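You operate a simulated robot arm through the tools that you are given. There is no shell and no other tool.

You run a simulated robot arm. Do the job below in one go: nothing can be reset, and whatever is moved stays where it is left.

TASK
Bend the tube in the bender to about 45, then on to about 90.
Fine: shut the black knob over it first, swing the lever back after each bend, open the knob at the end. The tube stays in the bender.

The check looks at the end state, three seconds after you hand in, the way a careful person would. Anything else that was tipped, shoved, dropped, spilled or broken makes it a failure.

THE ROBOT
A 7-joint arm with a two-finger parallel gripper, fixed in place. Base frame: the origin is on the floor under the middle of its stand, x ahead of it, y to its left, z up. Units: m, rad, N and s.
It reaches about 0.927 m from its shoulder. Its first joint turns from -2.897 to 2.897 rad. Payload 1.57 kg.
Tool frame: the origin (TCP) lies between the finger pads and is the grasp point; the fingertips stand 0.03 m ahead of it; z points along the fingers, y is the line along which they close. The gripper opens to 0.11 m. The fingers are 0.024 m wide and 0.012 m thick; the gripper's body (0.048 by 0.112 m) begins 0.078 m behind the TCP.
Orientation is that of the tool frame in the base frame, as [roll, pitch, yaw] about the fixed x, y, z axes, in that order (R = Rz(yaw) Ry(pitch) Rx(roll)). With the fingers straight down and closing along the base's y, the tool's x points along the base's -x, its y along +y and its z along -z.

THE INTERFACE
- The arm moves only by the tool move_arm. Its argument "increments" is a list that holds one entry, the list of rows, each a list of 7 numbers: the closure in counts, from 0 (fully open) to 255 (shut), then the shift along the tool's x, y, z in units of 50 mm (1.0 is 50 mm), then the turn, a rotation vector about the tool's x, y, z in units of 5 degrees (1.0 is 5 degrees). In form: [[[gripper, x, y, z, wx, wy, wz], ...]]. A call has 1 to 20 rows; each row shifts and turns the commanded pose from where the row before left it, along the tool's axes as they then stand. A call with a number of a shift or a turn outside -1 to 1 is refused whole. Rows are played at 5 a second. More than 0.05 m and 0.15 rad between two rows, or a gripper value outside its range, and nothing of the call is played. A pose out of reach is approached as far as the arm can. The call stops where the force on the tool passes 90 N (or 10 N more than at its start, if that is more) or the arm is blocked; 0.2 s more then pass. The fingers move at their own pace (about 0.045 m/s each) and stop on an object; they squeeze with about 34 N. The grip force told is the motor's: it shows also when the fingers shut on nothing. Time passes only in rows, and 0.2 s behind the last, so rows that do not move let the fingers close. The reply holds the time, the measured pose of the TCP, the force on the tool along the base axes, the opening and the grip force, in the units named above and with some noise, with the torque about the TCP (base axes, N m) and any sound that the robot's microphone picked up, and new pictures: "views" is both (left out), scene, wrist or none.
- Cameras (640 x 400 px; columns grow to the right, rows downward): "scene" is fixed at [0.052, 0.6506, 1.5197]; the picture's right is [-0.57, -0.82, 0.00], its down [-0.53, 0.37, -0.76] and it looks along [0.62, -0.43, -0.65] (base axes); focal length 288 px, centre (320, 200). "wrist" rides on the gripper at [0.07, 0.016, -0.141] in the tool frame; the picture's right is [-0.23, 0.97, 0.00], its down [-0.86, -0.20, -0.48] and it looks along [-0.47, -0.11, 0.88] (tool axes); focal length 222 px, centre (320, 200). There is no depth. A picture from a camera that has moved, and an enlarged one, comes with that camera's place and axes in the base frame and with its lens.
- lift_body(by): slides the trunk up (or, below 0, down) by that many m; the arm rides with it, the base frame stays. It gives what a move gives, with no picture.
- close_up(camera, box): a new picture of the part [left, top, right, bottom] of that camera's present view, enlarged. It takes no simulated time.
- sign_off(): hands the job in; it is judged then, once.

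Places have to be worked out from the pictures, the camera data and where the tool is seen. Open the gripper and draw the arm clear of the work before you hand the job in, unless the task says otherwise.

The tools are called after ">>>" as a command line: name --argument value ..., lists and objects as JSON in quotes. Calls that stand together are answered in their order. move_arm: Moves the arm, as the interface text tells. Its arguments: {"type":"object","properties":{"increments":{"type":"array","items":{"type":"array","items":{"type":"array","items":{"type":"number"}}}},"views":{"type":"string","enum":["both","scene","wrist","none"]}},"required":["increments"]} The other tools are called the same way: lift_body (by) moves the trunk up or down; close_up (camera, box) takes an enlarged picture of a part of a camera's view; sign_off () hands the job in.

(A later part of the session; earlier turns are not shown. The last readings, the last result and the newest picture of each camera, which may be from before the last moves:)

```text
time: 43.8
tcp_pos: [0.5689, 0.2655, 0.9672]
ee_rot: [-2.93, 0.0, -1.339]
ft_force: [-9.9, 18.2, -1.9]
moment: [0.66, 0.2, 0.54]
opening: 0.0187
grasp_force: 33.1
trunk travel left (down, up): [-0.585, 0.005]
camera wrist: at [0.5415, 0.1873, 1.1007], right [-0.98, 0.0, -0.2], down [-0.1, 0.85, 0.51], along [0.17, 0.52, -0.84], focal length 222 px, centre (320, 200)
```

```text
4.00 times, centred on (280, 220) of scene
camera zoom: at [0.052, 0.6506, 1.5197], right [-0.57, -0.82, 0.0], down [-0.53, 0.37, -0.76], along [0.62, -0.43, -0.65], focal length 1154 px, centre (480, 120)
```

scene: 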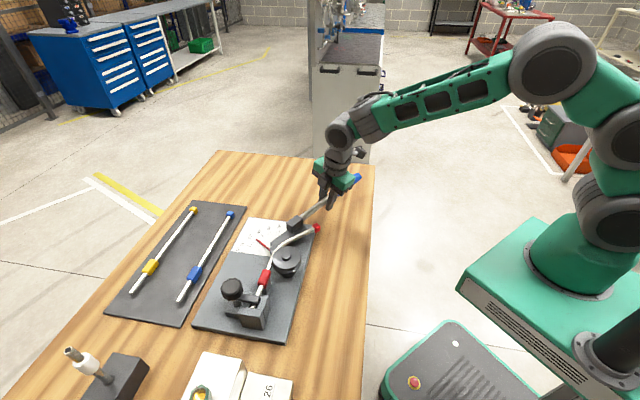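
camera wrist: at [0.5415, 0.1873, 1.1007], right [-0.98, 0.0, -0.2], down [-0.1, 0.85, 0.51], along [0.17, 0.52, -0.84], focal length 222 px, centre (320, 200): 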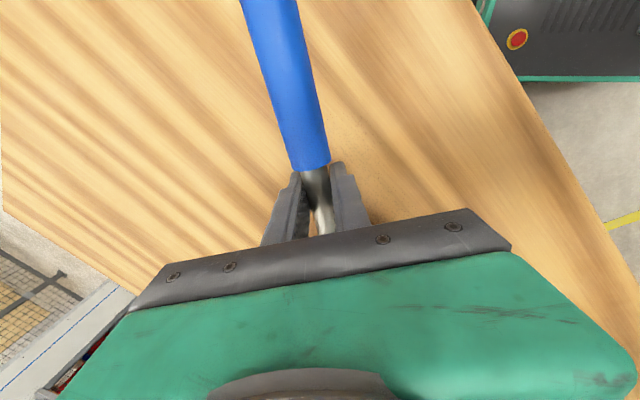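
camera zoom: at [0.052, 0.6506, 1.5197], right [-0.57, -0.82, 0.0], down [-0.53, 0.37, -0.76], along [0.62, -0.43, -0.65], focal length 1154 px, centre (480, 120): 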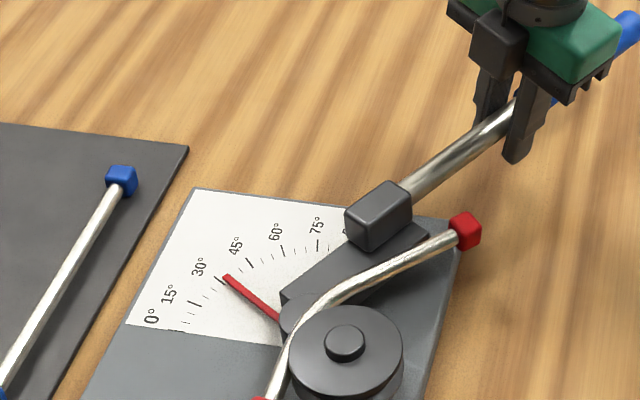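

The lever bar has lifted the drooped tube back level and is about to meet it at ~32° on the pointer. I'll continue 16° while easing the slight axial pull.

>>> move_arm --increments '[[[255, -0.04, 0.285, -0.061, 0, 0.166, 0.782], [255, 0.015, 0.285, -0.061, 0, 0.166, 0.782], [255, 0.015, 0.285, -0.061, 0, 0.166, 0.782], [255, 0.015, 0.285, -0.061, 0, 0.166, 0.782], [255, 0, 0, 0, 0, 0, 0]]]' --views "scene"

>>> close_up --camera "scene" --box '[220, 170, 340, 270]'

```text
time: 45.0
tcp_pos: [0.5131, 0.2556, 0.9676]
ee_rot: [-2.931, 0.002, -1.625]
ft_force: [10.5, -21.6, -0.8]
moment: [-0.73, -0.06, 0.61]
opening: 0.0195
grasp_force: 33.3
trunk travel left (down, up): [-0.585, 0.005]
```

scene: 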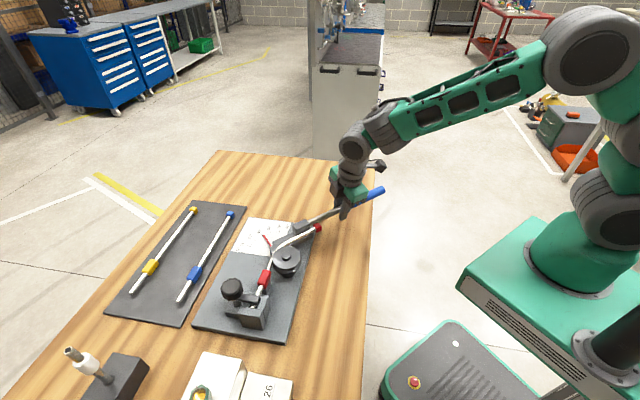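

```text
4.00 times, centred on (280, 220) of scene
camera zoom: at [0.052, 0.6506, 1.5197], right [-0.57, -0.82, 0.0], down [-0.53, 0.37, -0.76], along [0.62, -0.43, -0.65], focal length 1154 px, centre (480, 120)
```

zoom: 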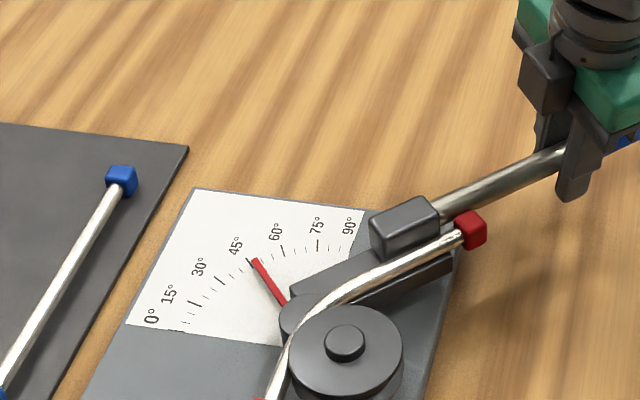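

Pointer is at ~47.5°, now loading the tube at a modest force. Continuing 20° toward ~68°.

>>> move_arm --increments '[[[255, 0.07, 0.285, -0.061, 0, 0.166, 0.782], [255, 0.02, 0.285, -0.061, 0, 0.166, 0.782], [255, 0.02, 0.285, -0.061, 0, 0.166, 0.782], [255, 0.02, 0.285, -0.061, 0, 0.166, 0.782], [255, 0.02, 0.285, -0.061, 0, 0.166, 0.782], [255, 0, 0, 0, 0, 0, 0]]]' --views "scene"

>>> close_up --camera "scene" --box '[220, 170, 340, 270]'

```text
time: 46.4
tcp_pos: [0.4413, 0.2635, 0.9673]
ee_rot: [-2.933, -0.002, -1.969]
ft_force: [1.8, -10.7, -11.7]
moment: [0.1, -0.07, 0.78]
opening: 0.019
grasp_force: 32.8
trunk travel left (down, up): [-0.585, 0.005]
```

scene: 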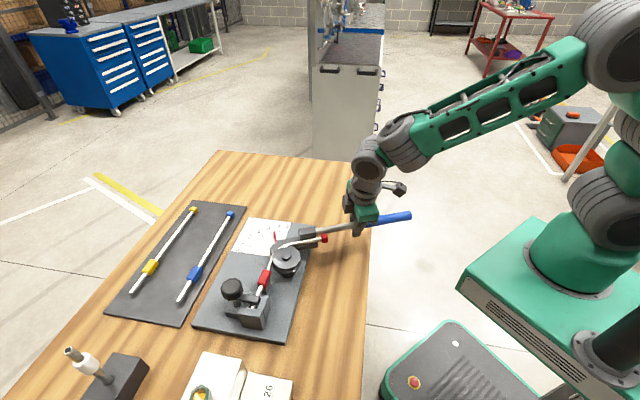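

```text
4.00 times, centred on (280, 220) of scene
camera zoom: at [0.052, 0.6506, 1.5197], right [-0.57, -0.82, 0.0], down [-0.53, 0.37, -0.76], along [0.62, -0.43, -0.65], focal length 1154 px, centre (480, 120)
```

zoom: 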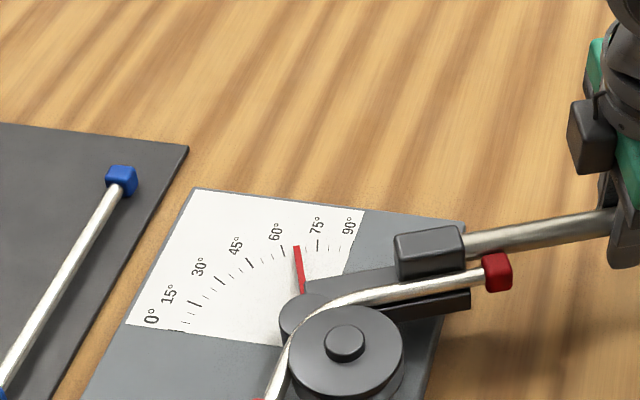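

Pointer ~67°. Continuing another 16° to about 84°.

>>> move_arm --increments '[[[255, 0.03, 0.285, -0.061, 0, 0.166, 0.782], [255, 0.02, 0.285, -0.061, 0, 0.166, 0.782], [255, 0.02, 0.285, -0.061, 0, 0.166, 0.782], [255, 0.02, 0.285, -0.061, 0, 0.166, 0.782], [255, 0, 0, 0, 0, 0, 0]]]' --views "scene"

>>> close_up --camera "scene" --box '[240, 190, 360, 290]'

```text
time: 47.6
tcp_pos: [0.3878, 0.2862, 0.9684]
ee_rot: [-2.933, -0.002, -2.249]
ft_force: [-1.9, -10.7, -13.8]
moment: [-0.26, 0.19, 0.68]
opening: 0.0194
grasp_force: 33.0
trunk travel left (down, up): [-0.585, 0.005]
```

scene: 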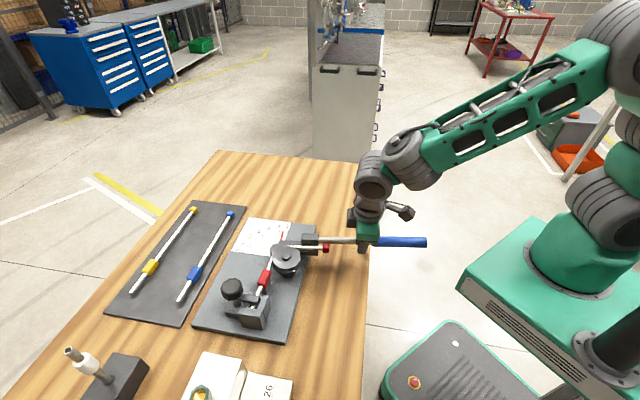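

```text
4.00 times, centred on (300, 240) of scene
camera zoom: at [0.052, 0.6506, 1.5197], right [-0.57, -0.82, 0.0], down [-0.53, 0.37, -0.76], along [0.62, -0.43, -0.65], focal length 1154 px, centre (400, 40)
```

zoom: 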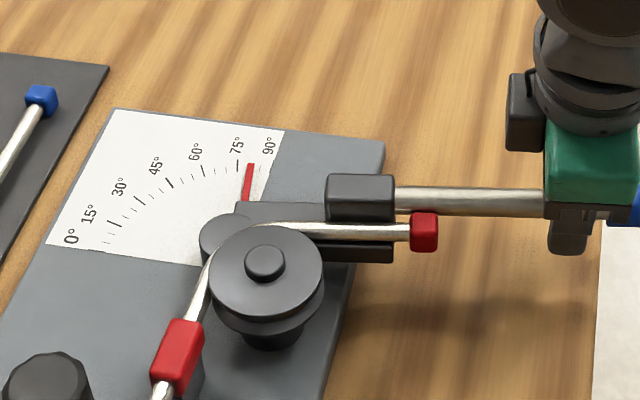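

Pointer ~83°. I'll go 4.5° more, to about 88°, then back off and measure the set before deciding on any final touch.

>>> move_arm --increments '[[[255, 0.02, 0.285, -0.061, 0, 0.166, 0.782], [255, 0.002, 0.036, -0.008, 0, 0.021, 0.098], [255, 0, 0, 0, 0, 0, 0]]]' --views "none"

>>> close_up --camera "scene" --box '[240, 190, 360, 290]'

>>> close_up --camera "scene" --box '[285, 230, 335, 265]'

```text
time: 48.4
tcp_pos: [0.3737, 0.2956, 0.967]
ee_rot: [-2.933, -0.002, -2.328]
ft_force: [-3.9, -17.2, -11.4]
moment: [-0.65, 0.42, 0.58]
opening: 0.0195
grasp_force: 33.3
trunk travel left (down, up): [-0.585, 0.005]
```

```text
4.00 times, centred on (300, 240) of scene
camera zoom: at [0.052, 0.6506, 1.5197], right [-0.57, -0.82, 0.0], down [-0.53, 0.37, -0.76], along [0.62, -0.43, -0.65], focal length 1154 px, centre (400, 40)
```

zoom: 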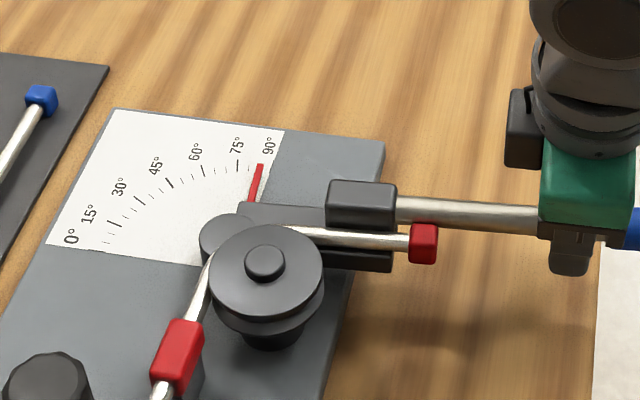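

```text
11.43 times, centred on (310, 248) of scene
camera zoom: at [0.052, 0.6506, 1.5197], right [-0.57, -0.82, 0.0], down [-0.53, 0.37, -0.76], along [0.62, -0.43, -0.65], focal length 3298 px, centre (434, -343)
```

zoom: 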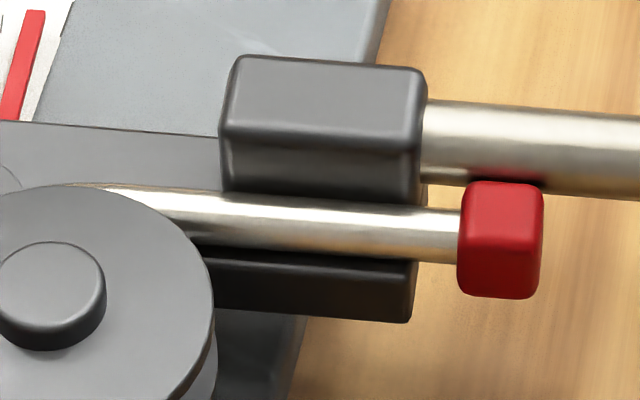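

Pointer about 88°, the loaded tube is parallel to the lever. Backing off ~12° to see the set.

>>> move_arm --increments '[[[255, -0.03, -0.285, 0.061, 0, -0.166, -0.782], [255, -0.025, -0.285, 0.061, 0, -0.166, -0.782], [255, -0.025, -0.285, 0.061, 0, -0.166, -0.782], [255, 0, 0, 0, 0, 0, 0]]]' --views "none"

>>> close_up --camera "scene" --box '[240, 190, 360, 290]'

>>> close_up --camera "scene" --box '[285, 230, 335, 265]'

```text
time: 49.4
tcp_pos: [0.4122, 0.2748, 0.9679]
ee_rot: [-2.932, 0.002, -2.116]
ft_force: [-2.2, 1.0, -14.5]
moment: [0.42, -0.16, 0.81]
opening: 0.0192
grasp_force: 33.4
trunk travel left (down, up): [-0.585, 0.005]
```

```text
4.00 times, centred on (300, 240) of scene
camera zoom: at [0.052, 0.6506, 1.5197], right [-0.57, -0.82, 0.0], down [-0.53, 0.37, -0.76], along [0.62, -0.43, -0.65], focal length 1154 px, centre (400, 40)
```

zoom: 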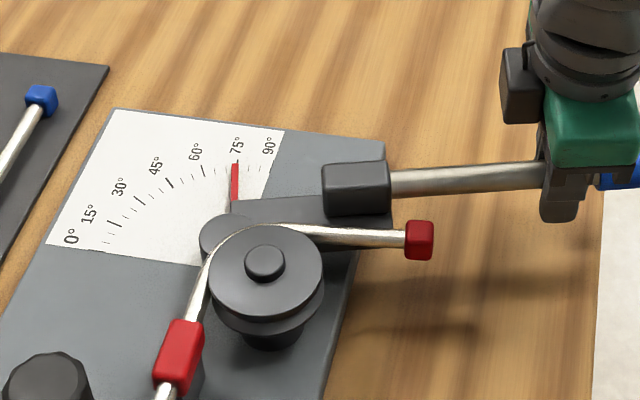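

```text
11.43 times, centred on (310, 248) of scene
camera zoom: at [0.052, 0.6506, 1.5197], right [-0.57, -0.82, 0.0], down [-0.53, 0.37, -0.76], along [0.62, -0.43, -0.65], focal length 3298 px, centre (434, -343)
```

zoom: 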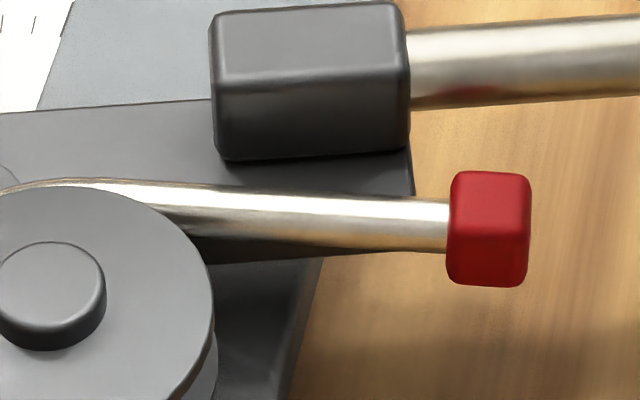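

The pointer is at 75° and the tube sprang back only 2–3°. Let me zoom in on the scale ticks and the tube for a better reading.

>>> close_up --camera "scene" --box '[285, 215, 325, 245]'

>>> close_up --camera "scene" --box '[270, 220, 350, 270]'

```text
13.33 times, centred on (305, 230) of scene
camera zoom: at [0.052, 0.6506, 1.5197], right [-0.57, -0.82, 0.0], down [-0.53, 0.37, -0.76], along [0.62, -0.43, -0.65], focal length 3847 px, centre (520, -200)
```

zoom: 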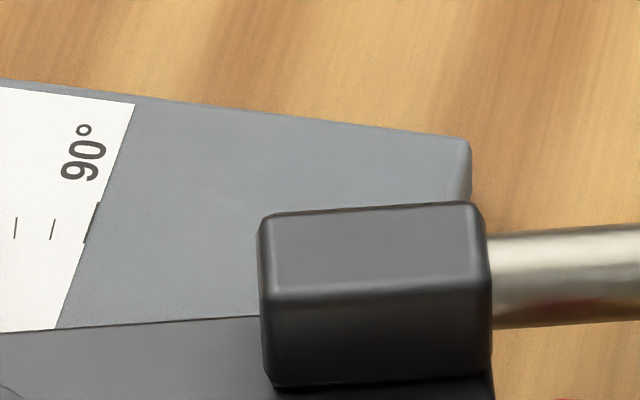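

```text
8.00 times, centred on (310, 245) of scene
camera zoom: at [0.052, 0.6506, 1.5197], right [-0.57, -0.82, 0.0], down [-0.53, 0.37, -0.76], along [0.62, -0.43, -0.65], focal length 2308 px, centre (400, -160)
```

zoom: 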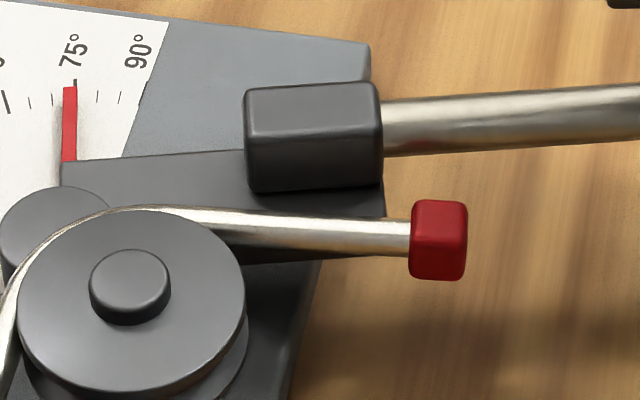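

The pointer sits on 75° and my arc reading runs ~2° ahead of it, so the peak was ~86° and the set is about 84–85°. I'll bend again to about 90–91° on the pointer.

>>> move_arm --increments '[[[255, 0.025, 0.285, -0.061, 0, 0.166, 0.782], [255, 0.02, 0.285, -0.061, 0, 0.166, 0.782], [255, 0.02, 0.285, -0.061, 0, 0.166, 0.782], [255, 0.02, 0.285, -0.061, 0, 0.166, 0.782], [255, 0, 0, 0, 0, 0, 0]]]' --views "none"

>>> close_up --camera "scene" --box '[240, 190, 360, 290]'

>>> close_up --camera "scene" --box '[270, 220, 350, 270]'

```text
time: 50.6
tcp_pos: [0.3634, 0.3046, 0.9679]
ee_rot: [-2.932, -0.002, -2.401]
ft_force: [6.8, -7.2, -9.7]
moment: [-0.55, 0.52, 0.49]
opening: 0.0198
grasp_force: 33.7
trunk travel left (down, up): [-0.585, 0.005]
```

```text
4.00 times, centred on (300, 240) of scene
camera zoom: at [0.052, 0.6506, 1.5197], right [-0.57, -0.82, 0.0], down [-0.53, 0.37, -0.76], along [0.62, -0.43, -0.65], focal length 1154 px, centre (400, 40)
```

zoom: 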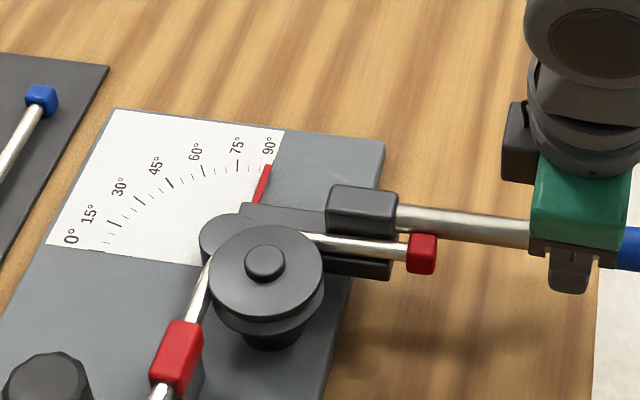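

```text
8.00 times, centred on (310, 245) of scene
camera zoom: at [0.052, 0.6506, 1.5197], right [-0.57, -0.82, 0.0], down [-0.53, 0.37, -0.76], along [0.62, -0.43, -0.65], focal length 2308 px, centre (400, -160)
```

zoom: 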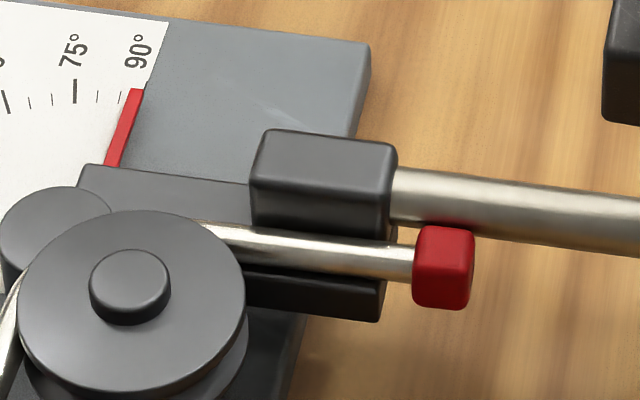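

Pointer at ~89–90°, loaded tube ~88°. With 2–3° springback I want a bit more, so I'll add 3° and then back off to measure.

>>> move_arm --increments '[[[255, 0.015, 0.214, -0.046, 0, 0.125, 0.587], [255, 0, 0, 0, 0, 0, 0]]]' --views "none"

>>> close_up --camera "scene" --box '[270, 220, 350, 270]'

>>> move_arm --increments '[[[255, -0.03, -0.285, 0.061, 0, -0.166, -0.782], [255, -0.025, -0.285, 0.061, 0, -0.166, -0.782], [255, -0.025, -0.285, 0.061, 0, -0.166, -0.782], [255, -0.025, -0.285, 0.061, 0, -0.166, -0.782], [255, 0, 0, 0, 0, 0, 0]]]' --views "none"

>>> close_up --camera "scene" --box '[270, 220, 350, 270]'

>>> close_up --camera "scene" --box '[290, 235, 330, 265]'

```text
time: 51.2
tcp_pos: [0.3557, 0.3094, 0.9688]
ee_rot: [-2.933, -0.001, -2.453]
ft_force: [9.1, -14.8, -7.2]
moment: [-0.12, 0.14, 0.57]
opening: 0.02
grasp_force: 33.6
trunk travel left (down, up): [-0.585, 0.005]
```

```text
8.00 times, centred on (310, 245) of scene
camera zoom: at [0.052, 0.6506, 1.5197], right [-0.57, -0.82, 0.0], down [-0.53, 0.37, -0.76], along [0.62, -0.43, -0.65], focal length 2308 px, centre (400, -160)
```

zoom: 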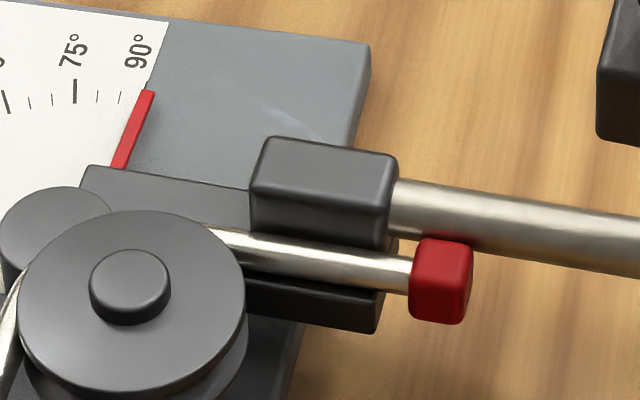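

```text
time: 52.4
tcp_pos: [0.4003, 0.2782, 0.9686]
ee_rot: [-2.933, 0.001, -2.169]
ft_force: [8.0, 25.8, -16.2]
moment: [-0.07, -0.01, 0.78]
opening: 0.0194
grasp_force: 33.6
trunk travel left (down, up): [-0.585, 0.005]
```

```text
8.00 times, centred on (310, 245) of scene
camera zoom: at [0.052, 0.6506, 1.5197], right [-0.57, -0.82, 0.0], down [-0.53, 0.37, -0.76], along [0.62, -0.43, -0.65], focal length 2308 px, centre (400, -160)
```

zoom: 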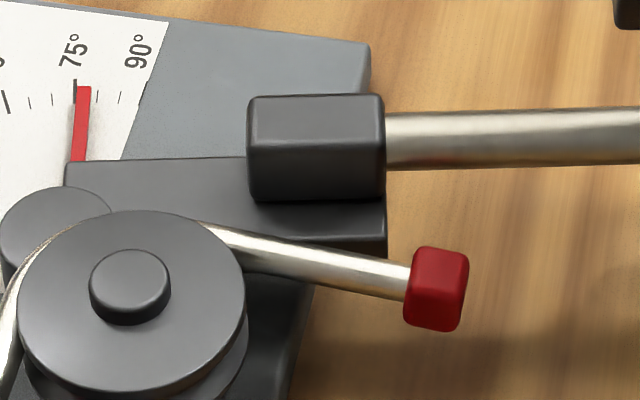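

```text
13.33 times, centred on (310, 250) of scene
camera zoom: at [0.052, 0.6506, 1.5197], right [-0.57, -0.82, 0.0], down [-0.53, 0.37, -0.76], along [0.62, -0.43, -0.65], focal length 3847 px, centre (453, -467)
```

zoom: 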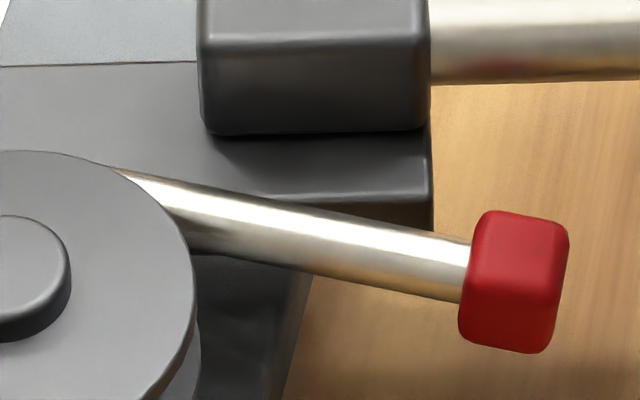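

The free end now hangs slightly (it rolls a little once unsupported), so the scene view alone can't settle the angle. I'll swing the lever back to 0, in two stages, then view from above.

>>> move_arm --increments '[[[255, -0.1, -0.285, 0.061, 0, -0.166, -0.782], [255, -0.035, -0.285, 0.061, 0, -0.166, -0.782], [255, -0.035, -0.285, 0.061, 0, -0.166, -0.782], [255, -0.035, -0.285, 0.061, 0, -0.166, -0.782], [255, -0.035, -0.285, 0.061, 0, -0.166, -0.782], [255, -0.035, -0.285, 0.061, 0, -0.166, -0.782], [255, -0.035, -0.285, 0.061, 0, -0.166, -0.782], [255, -0.035, -0.285, 0.061, 0, -0.166, -0.782], [255, -0.035, -0.285, 0.061, 0, -0.166, -0.782], [255, -0.035, -0.285, 0.061, 0, -0.166, -0.782], [255, 0, 0, 0, 0, 0, 0]]]' --views "scene"

>>> close_up --camera "scene" --box '[220, 180, 340, 280]'

```text
time: 54.8
tcp_pos: [0.5417, 0.2572, 0.9687]
ee_rot: [-2.928, 0.0, -1.47]
ft_force: [-5.1, 24.1, 18.3]
moment: [-0.4, -0.01, 0.17]
opening: 0.0186
grasp_force: 33.4
trunk travel left (down, up): [-0.585, 0.005]
```

scene: 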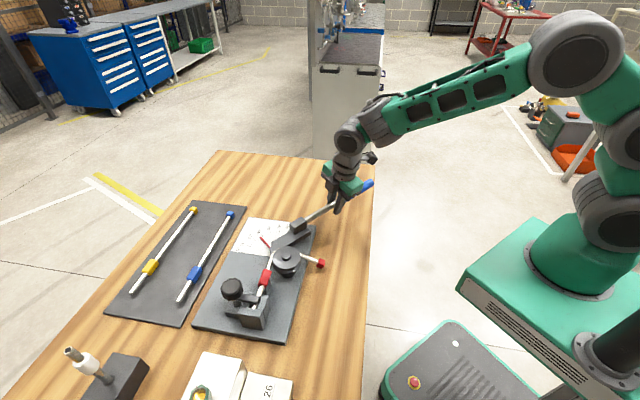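

```text
4.00 times, centred on (280, 230) of scene
camera zoom: at [0.052, 0.6506, 1.5197], right [-0.57, -0.82, 0.0], down [-0.53, 0.37, -0.76], along [0.62, -0.43, -0.65], focal length 1154 px, centre (480, 80)
```

zoom: 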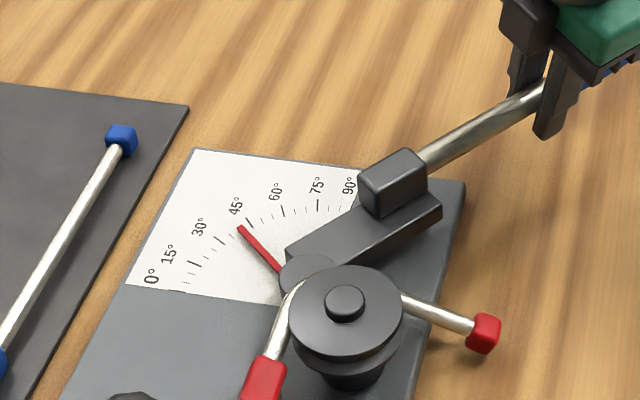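

Lever at ~40° on its way back and the tube is free of it. Continuing the return another 36°.

>>> move_arm --increments '[[[255, -0.12, -0.285, 0.061, 0, -0.166, -0.782], [255, -0.042, -0.285, 0.061, 0, -0.166, -0.782], [255, -0.042, -0.285, 0.061, 0, -0.166, -0.782], [255, -0.042, -0.285, 0.061, 0, -0.166, -0.782], [255, -0.042, -0.285, 0.061, 0, -0.166, -0.782], [255, -0.042, -0.285, 0.061, 0, -0.166, -0.782], [255, -0.042, -0.285, 0.061, 0, -0.166, -0.782], [255, -0.042, -0.285, 0.061, 0, -0.166, -0.782], [255, -0.042, -0.285, 0.061, 0, -0.166, -0.782], [255, 0, 0, 0, 0, 0, 0]]]' --views "none"

>>> close_up --camera "scene" --box '[220, 180, 340, 280]'

```text
time: 57.0
tcp_pos: [0.6558, 0.3204, 0.9682]
ee_rot: [-2.93, 0.002, -0.846]
ft_force: [20.8, -12.8, 9.0]
moment: [-0.34, -0.35, -0.51]
opening: 0.0187
grasp_force: 32.9
trunk travel left (down, up): [-0.585, 0.005]
```

```text
4.00 times, centred on (280, 230) of scene
camera zoom: at [0.052, 0.6506, 1.5197], right [-0.57, -0.82, 0.0], down [-0.53, 0.37, -0.76], along [0.62, -0.43, -0.65], focal length 1154 px, centre (480, 80)
```

zoom: 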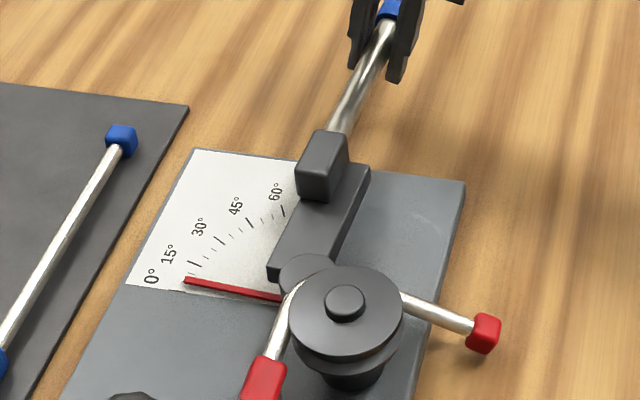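

About 3–4° left to 0. Finishing the return to the stop.

>>> move_arm --increments '[[[255, 0.04, -0.2, 0.043, 0, -0.1, -0.47], [255, -0.02, -0.13, 0.028, 0, -0.06, -0.3], [255, 0, 0, 0, 0, 0, 0]]]' --views "none"

>>> close_up --camera "scene" --box '[220, 180, 340, 280]'

```text
time: 57.8
tcp_pos: [0.6654, 0.3323, 0.9692]
ee_rot: [-2.935, 0.003, -0.777]
ft_force: [-0.4, -16.3, 11.5]
moment: [0.03, 0.26, -0.58]
opening: 0.0186
grasp_force: 33.6
trunk travel left (down, up): [-0.585, 0.005]
```

```text
4.00 times, centred on (280, 230) of scene
camera zoom: at [0.052, 0.6506, 1.5197], right [-0.57, -0.82, 0.0], down [-0.53, 0.37, -0.76], along [0.62, -0.43, -0.65], focal length 1154 px, centre (480, 80)
```

zoom: 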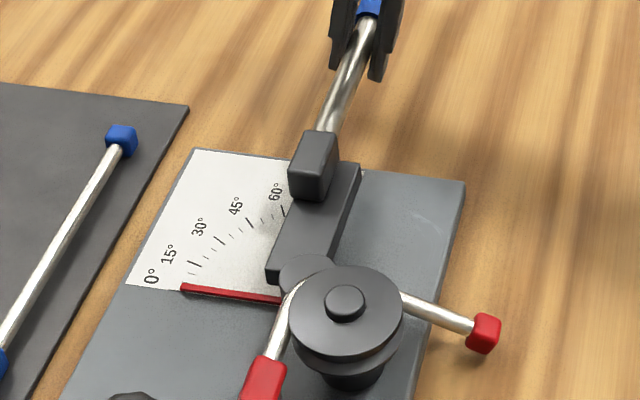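

Lever is back on the 0 stop. Releasing, lifting and sliding over the bender for a top view of the tube.

>>> move_arm --increments '[[[150, 0, 0.05, 0, 0, 0, 0], [80, 0, 0, 0, 0, 0, 0], [80, 0, 0, 0, 0, 0, 0], [80, 0, -0.14, -0.65, 0, 0, 0], [80, 0, -0.2, -0.92, 0, 0, 0], [80, 0, -0.2, -0.92, 0, 0, 0], [80, -0.98, 0, 0, 0, 0, 0], [80, -0.98, 0, 0, 0, 0, 0], [80, -0.98, 0, 0, 0, 0, 0], [80, -0.98, 0, 0, 0, 0, 0], [80, 0, 0, 0, 0, 0, 0]]]' --views "both"

>>> close_up --camera "wrist" --box '[280, 20, 480, 240]'

>>> close_up --camera "scene" --box '[240, 220, 340, 300]'

```text
time: 60.2
tcp_pos: [0.527, 0.4693, 1.0962]
ee_rot: [-2.933, -0.001, -0.775]
ft_force: [-0.5, 0.4, -0.2]
moment: [-0.02, 0.0, -0.04]
opening: 0.0755
grasp_force: 0.1
trunk travel left (down, up): [-0.585, 0.005]
camera wrist: at [0.5447, 0.3881, 1.2294], right [-0.83, -0.52, -0.2], down [-0.54, 0.67, 0.51], along [-0.13, 0.53, -0.84], focal length 222 px, centre (320, 200)
```

scene: 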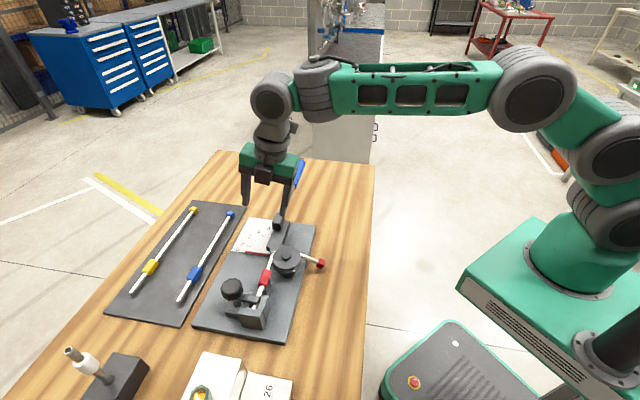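
wrist: 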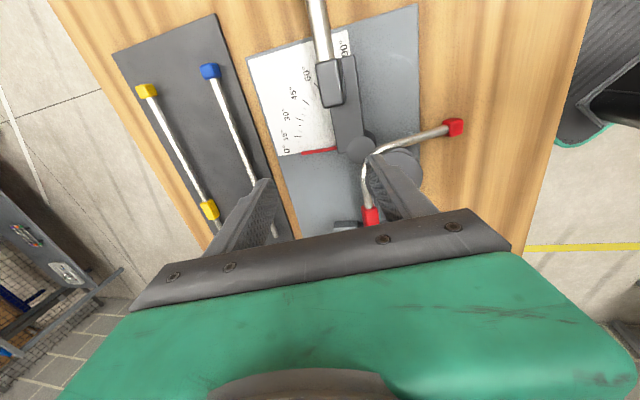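

```text
1.82 times, centred on (380, 130) of wrist
camera zoom: at [0.5447, 0.3881, 1.2294], right [-0.83, -0.52, -0.2], down [-0.54, 0.67, 0.51], along [-0.13, 0.53, -0.84], focal length 404 px, centre (211, 327)
```

zoom: 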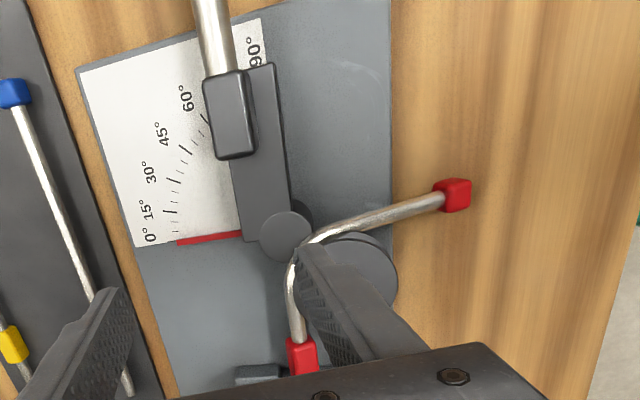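

```text
5.00 times, centred on (290, 260) of scene
camera zoom: at [0.052, 0.6506, 1.5197], right [-0.57, -0.82, 0.0], down [-0.53, 0.37, -0.76], along [0.62, -0.43, -0.65], focal length 1443 px, centre (470, -100)
```

zoom: 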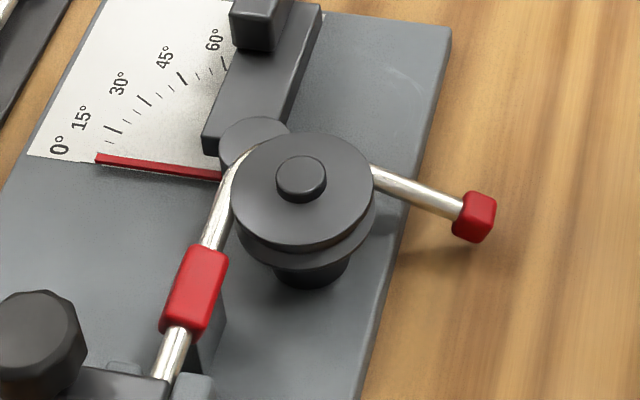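

The lever is at 0 and the tube stands near 90°, but its free end has rolled down ~2–3 cm. Moving the camera directly over the free leg will let me judge the bend without the droop affecting it.

>>> move_arm --increments '[[[80, -0.9, 0, 0, 0, 0, 0], [80, -0.9, 0, 0, 0, 0, 0], [80, 0, 0, 0, 0, 0, 0]]]' --views "wrist"

>>> close_up --camera "wrist" --box '[300, 40, 460, 160]'

>>> close_up --camera "wrist" --box '[340, 60, 420, 200]'

```text
time: 61.0
tcp_pos: [0.4615, 0.5345, 1.0964]
ee_rot: [-2.934, 0.001, -0.777]
ft_force: [0.0, 0.4, 0.2]
moment: [0.0, -0.02, -0.01]
opening: 0.0753
grasp_force: 0.0
trunk travel left (down, up): [-0.585, 0.005]
camera wrist: at [0.4801, 0.4519, 1.2302], right [-0.83, -0.52, -0.2], down [-0.54, 0.67, 0.51], along [-0.13, 0.53, -0.84], focal length 222 px, centre (320, 200)
```

wrist: 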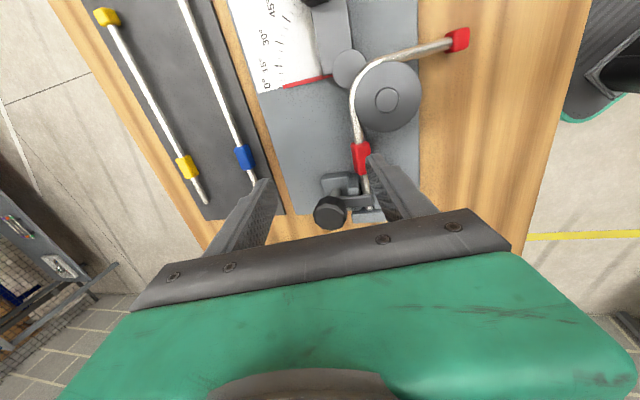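

```text
3.33 times, centred on (380, 100) of wrist
camera zoom: at [0.4801, 0.4519, 1.2302], right [-0.83, -0.52, -0.2], down [-0.54, 0.67, 0.51], along [-0.13, 0.53, -0.84], focal length 740 px, centre (120, 533)
```

zoom: 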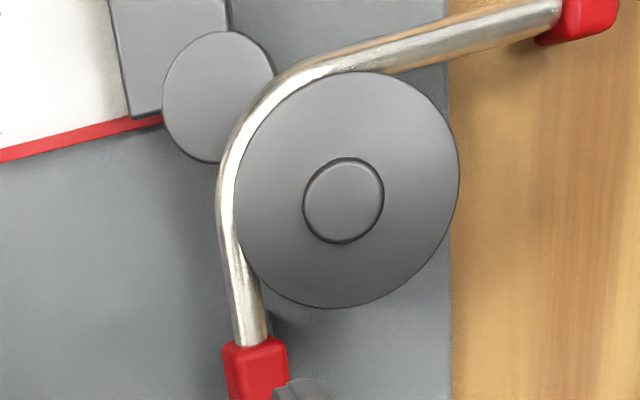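

```text
2.86 times, centred on (380, 130) of wrist
camera zoom: at [0.4801, 0.4519, 1.2302], right [-0.83, -0.52, -0.2], down [-0.54, 0.67, 0.51], along [-0.13, 0.53, -0.84], focal length 635 px, centre (149, 400)
```

zoom: 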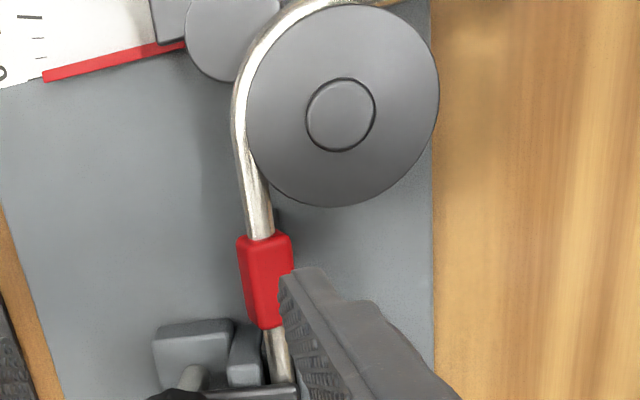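

From directly above, the free leg looks square to the plate. Zooming further to refine the measure.

>>> close_up --camera "wrist" --box '[390, 20, 480, 80]'

>>> close_up --camera "wrist" --box '[340, 70, 400, 180]'

>>> close_up --camera "scene" --box '[200, 240, 340, 340]'

```text
6.67 times, centred on (435, 50) of wrist
camera zoom: at [0.4801, 0.4519, 1.2302], right [-0.83, -0.52, -0.2], down [-0.54, 0.67, 0.51], along [-0.13, 0.53, -0.84], focal length 1481 px, centre (-447, 1200)
```

zoom: 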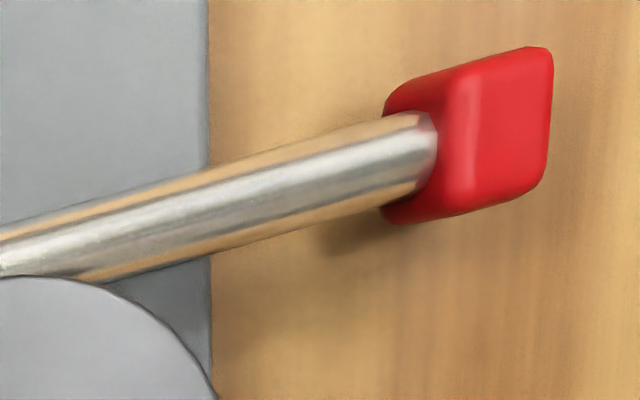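

```text
3.64 times, centred on (370, 125) of wrist
camera zoom: at [0.4801, 0.4519, 1.2302], right [-0.83, -0.52, -0.2], down [-0.54, 0.67, 0.51], along [-0.13, 0.53, -0.84], focal length 808 px, centre (138, 473)
```

zoom: 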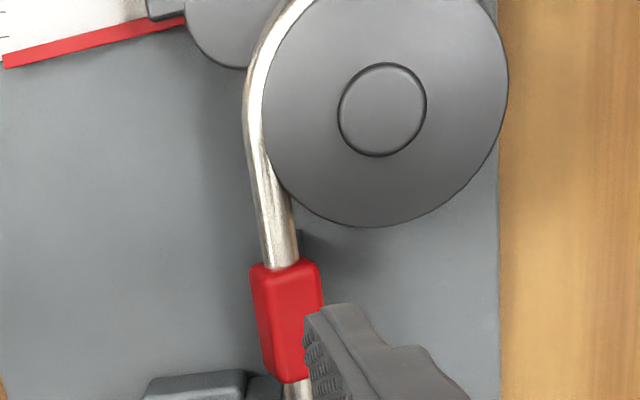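

```text
4.00 times, centred on (270, 290) of scene
camera zoom: at [0.052, 0.6506, 1.5197], right [-0.57, -0.82, 0.0], down [-0.53, 0.37, -0.76], along [0.62, -0.43, -0.65], focal length 1154 px, centre (520, -160)
```

zoom: 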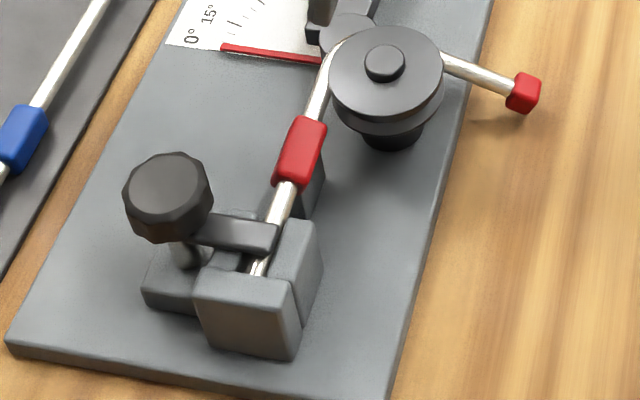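

Measured over a long baseline, the free leg is within about 1° of square to the fixed leg, so the bend is ~89–90°, and the lever is at 0. Now I'll turn the gripper back and return to the knob to open it.

>>> move_arm --increments '[[[95, 0, 0, 0, 0, 0, 1], [95, 0, 0, 0, 0, 0, 1], [95, 0, 0, 0, 0, 0, 1], [95, 0, 0, 0, 0, 0, 1], [95, 0, 0, 0, 0, 0, 1], [95, 0, 0, 0, 0, 0, 1], [95, 0, 0, 0, 0, 0, 1], [95, 0, 0, 0, 0, 0, 1], [95, 0, 0, 0, 0, 0, 1], [95, 0, 0, 0, 0, 0, 1], [95, 0, 0, 0, 0, 0, 1], [95, 0, 0, 0, 0, 0, 1], [95, 0, 0, 0, 0, 0, 1], [95, 0, 0, 0, 0, 0, 1], [95, 0, 0, 0, 0, 0, 1], [95, -0.268, 0.77, 0.2, 0, 0, 0], [95, -0.268, 0.77, 0.2, 0, 0, 0], [95, 0, 0, 0, 0, 0, 0]]]' --views "both"

>>> close_up --camera "wrist" --box '[200, 60, 440, 240]'

```text
time: 64.8
tcp_pos: [0.4088, 0.5974, 1.0773]
ee_rot: [-3.088, 0.202, -2.082]
ft_force: [-0.7, -0.1, 0.3]
moment: [-0.04, 0.02, -0.02]
opening: 0.0689
grasp_force: 0.1
trunk travel left (down, up): [-0.585, 0.005]
camera wrist: at [0.3415, 0.5232, 1.1992], right [-0.73, 0.68, -0.01], down [0.51, 0.56, 0.65], along [0.44, 0.47, -0.76], focal length 222 px, centre (320, 200)
```

scene: 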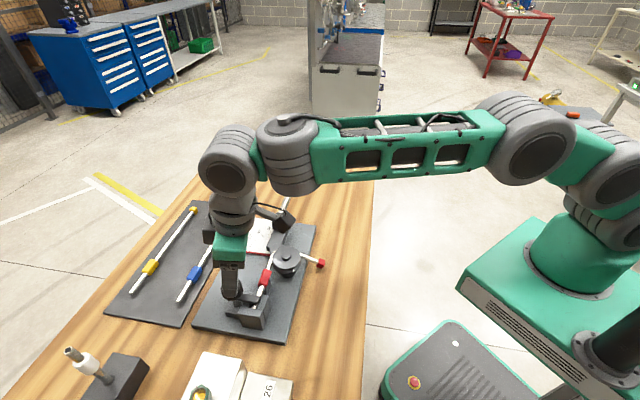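
wrist: 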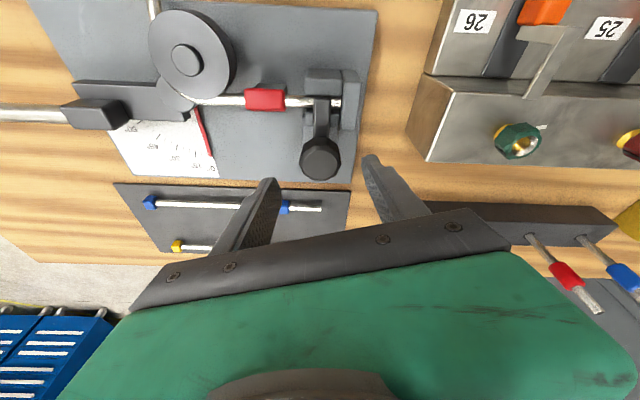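

```text
2.22 times, centred on (320, 150) of wrist
camera zoom: at [0.3415, 0.5232, 1.1992], right [-0.73, 0.68, -0.01], down [0.51, 0.56, 0.65], along [0.44, 0.47, -0.76], focal length 494 px, centre (320, 311)
```

zoom: 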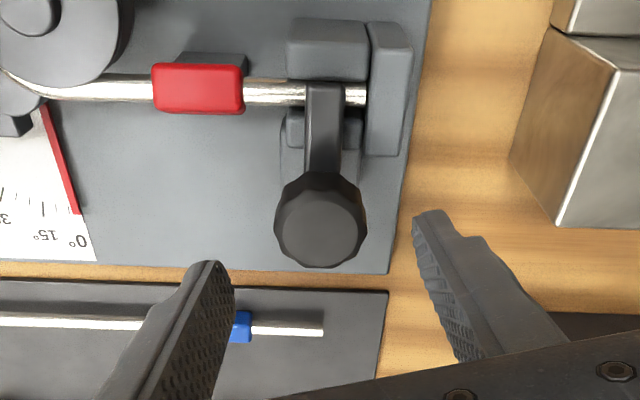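

The knob is lined up between the fingers. Descending along the tool axis and gripping it.

>>> move_arm --increments '[[[95, -0.018, 0, 0.68, 0, 0, 0], [95, -0.018, 0, 0.68, 0, 0, 0], [95, 0, 0, 0, 0, 0, 0], [160, 0, 0, 0, 0, 0, 0], [200, 0, 0, 0, 0, 0, 0], [200, 0, 0, 0, 0, 0, 0], [200, 0, 0, 0, 0, 0, 0]]]' --views "wrist"

```text
time: 66.4
tcp_pos: [0.4199, 0.6102, 1.0104]
ee_rot: [-3.087, 0.202, -2.082]
ft_force: [3.3, -1.6, -1.7]
moment: [0.57, 0.31, -0.05]
opening: 0.0429
grasp_force: 35.2
trunk travel left (down, up): [-0.585, 0.005]
camera wrist: at [0.353, 0.5357, 1.1321], right [-0.73, 0.68, -0.01], down [0.51, 0.56, 0.65], along [0.44, 0.47, -0.76], focal length 222 px, centre (320, 200)
```

wrist: 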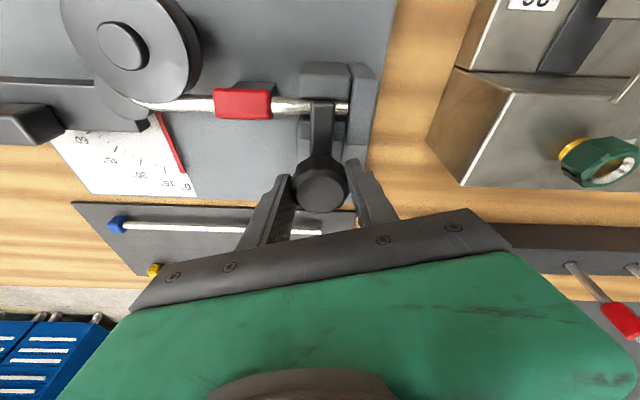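

Gripped (42.9 mm). Turning the knob back clockwise, 95° first.

>>> move_arm --increments '[[[200, 0, 0, 0, 0, 0, 1], [200, 0, 0, 0, 0, 0, 1], [200, 0, 0, 0, 0, 0, 1], [200, 0, 0, 0, 0, 0, 1], [200, 0, 0, 0, 0, 0, 1], [200, 0, 0, 0, 0, 0, 1], [200, 0, 0, 0, 0, 0, 1], [200, 0, 0, 0, 0, 0, 1], [200, 0, 0, 0, 0, 0, 1]]]' --views "both"

```text
time: 68.4
tcp_pos: [0.4214, 0.608, 1.011]
ee_rot: [3.036, 0.18, -2.881]
ft_force: [-3.6, -4.5, 0.8]
moment: [-1.01, -0.75, 0.1]
opening: 0.0435
grasp_force: 44.7
trunk travel left (down, up): [-0.585, 0.005]
camera wrist: at [0.3302, 0.5848, 1.1365], right [-0.05, 0.99, 0.14], down [0.8, -0.05, 0.6], along [0.6, 0.14, -0.79], focal length 222 px, centre (320, 200)
```

scene: 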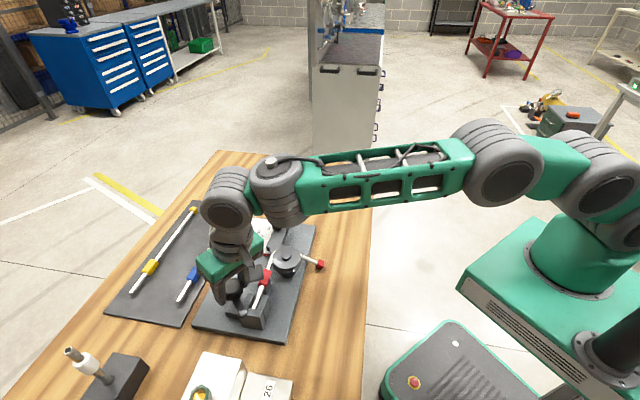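
wrist: 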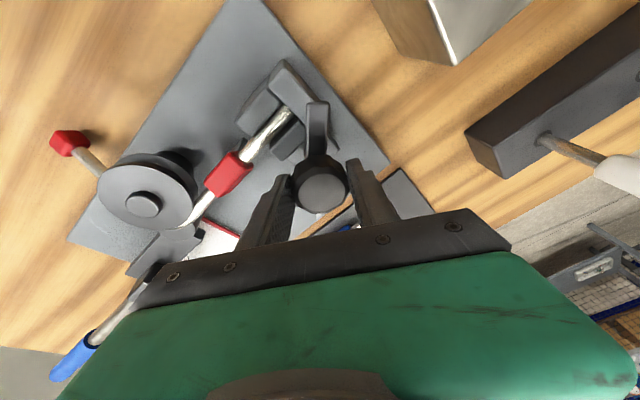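

The bar is off the tube, and the tube stays in place. Continuing 50° more.

>>> move_arm --increments '[[[200, 0, 0, 0, 0, 0, 1], [200, 0, 0, 0, 0, 0, 1], [200, 0, 0, 0, 0, 0, 1], [200, 0, 0, 0, 0, 0, 1], [200, 0, 0, 0, 0, 0, 1], [200, 0, 0, 0, 0, 0, 1], [200, 0, 0, 0, 0, 0, 1], [200, 0, 0, 0, 0, 0, 1], [200, 0, 0, 0, 0, 0, 1], [200, 0, 0, 0, 0, 0, 1]]]' --views "both"

```text
time: 70.6
tcp_pos: [0.4212, 0.6081, 1.0107]
ee_rot: [2.936, 0.038, 2.533]
ft_force: [-3.8, -8.4, 0.0]
moment: [-1.28, -0.36, 0.1]
opening: 0.0453
grasp_force: 44.6
trunk travel left (down, up): [-0.585, 0.005]
camera wrist: at [0.353, 0.639, 1.148], right [0.72, 0.66, 0.21], down [0.52, -0.72, 0.46], along [0.45, -0.22, -0.86], focal length 222 px, centre (320, 200)
```

scene: 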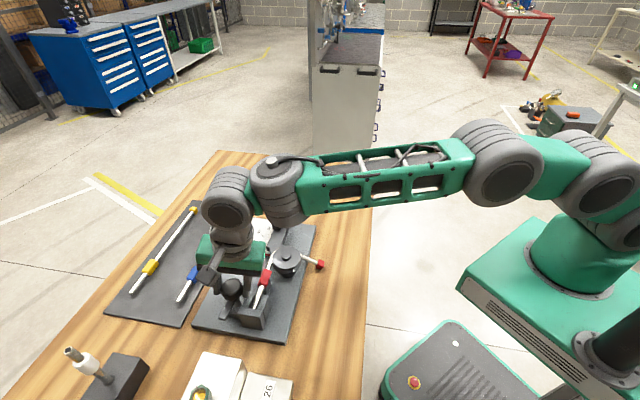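
wrist: 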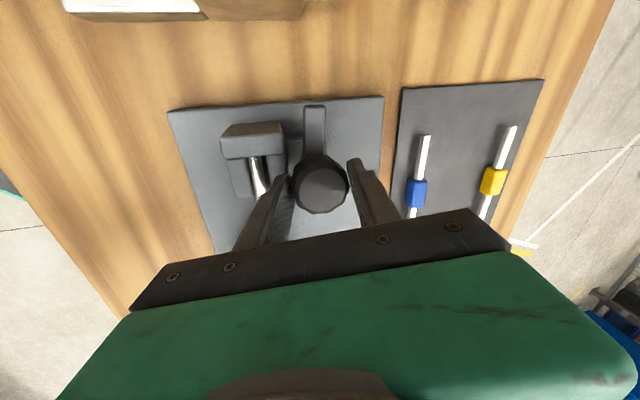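

The bar is nearly back to where it started. A final 5° to bring it to the open stop.

>>> move_arm --increments '[[[200, 0, 0, 0, 0, 0, 0.5], [200, 0, 0, 0, 0, 0, 0.5], [200, 0, 0, 0, 0, 0, 0]]]' --views "wrist"

>>> close_up --camera "wrist" --box '[180, 80, 440, 260]'

```text
time: 71.4
tcp_pos: [0.4197, 0.6066, 1.0103]
ee_rot: [2.934, 0.017, 2.45]
ft_force: [-6.1, -10.2, -1.4]
moment: [-0.79, 0.33, -0.03]
opening: 0.0453
grasp_force: 45.7
trunk travel left (down, up): [-0.585, 0.005]
camera wrist: at [0.3576, 0.6427, 1.1493], right [0.78, 0.59, 0.21], down [0.47, -0.77, 0.44], along [0.42, -0.25, -0.87], focal length 222 px, centre (320, 200)
```

wrist: 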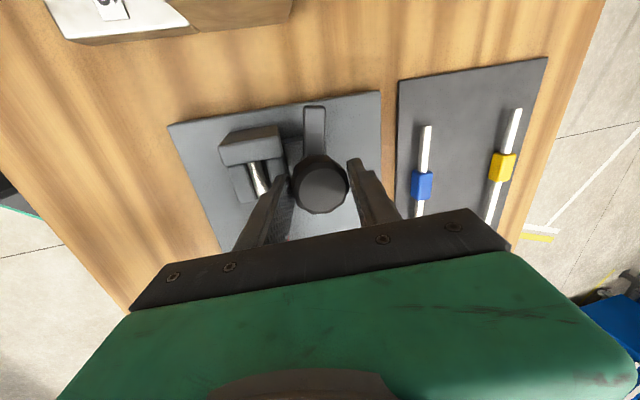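

```text
2.22 times, centred on (310, 170) of wrist
camera zoom: at [0.3576, 0.6427, 1.1493], right [0.78, 0.59, 0.21], down [0.47, -0.77, 0.44], along [0.42, -0.25, -0.87], focal length 494 px, centre (342, 267)
```

zoom: 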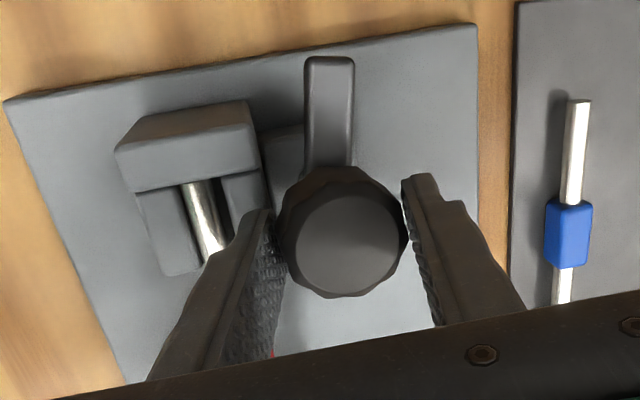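

Bar is ~5° from its original open position with no stop felt yet; I'll turn the remaining 5°.

>>> move_arm --increments '[[[200, 0, 0, 0, 0, 0, 0.5], [200, 0, 0, 0, 0, 0, 0.5], [200, 0, 0, 0, 0, 0, 0]]]' --views "wrist"

>>> close_up --camera "wrist" --box '[180, 80, 440, 260]'

```text
time: 72.2
tcp_pos: [0.4213, 0.6077, 1.0117]
ee_rot: [2.933, 0.0, 2.364]
ft_force: [-2.9, -9.7, -2.2]
moment: [-0.65, 0.4, 0.53]
opening: 0.0453
grasp_force: 45.4
trunk travel left (down, up): [-0.585, 0.005]
camera wrist: at [0.3626, 0.646, 1.1505], right [0.83, 0.52, 0.2], down [0.4, -0.81, 0.43], along [0.39, -0.27, -0.88], focal length 222 px, centre (320, 200)
```

wrist: 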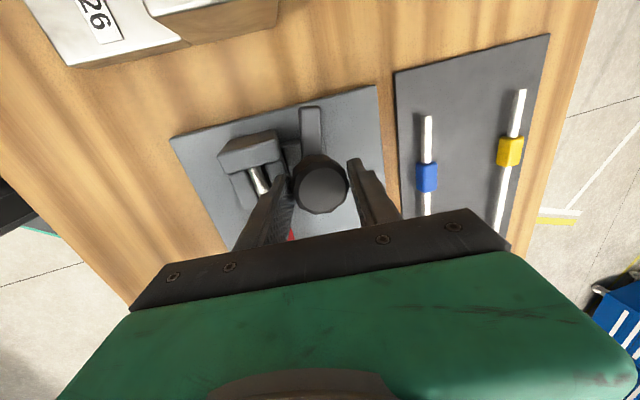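

```text
2.22 times, centred on (310, 170) of wrist
camera zoom: at [0.3626, 0.646, 1.1505], right [0.83, 0.52, 0.2], down [0.4, -0.81, 0.43], along [0.39, -0.27, -0.88], focal length 494 px, centre (342, 267)
```

zoom: 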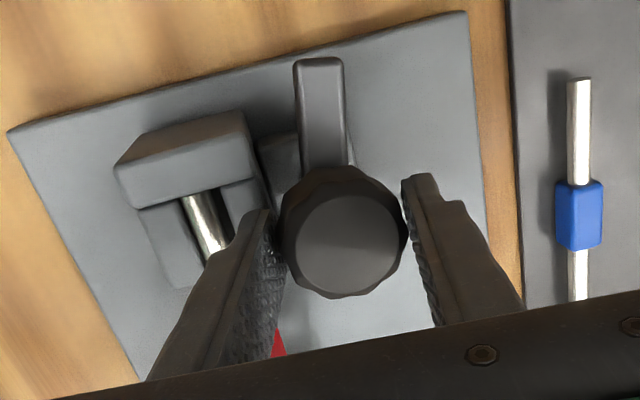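

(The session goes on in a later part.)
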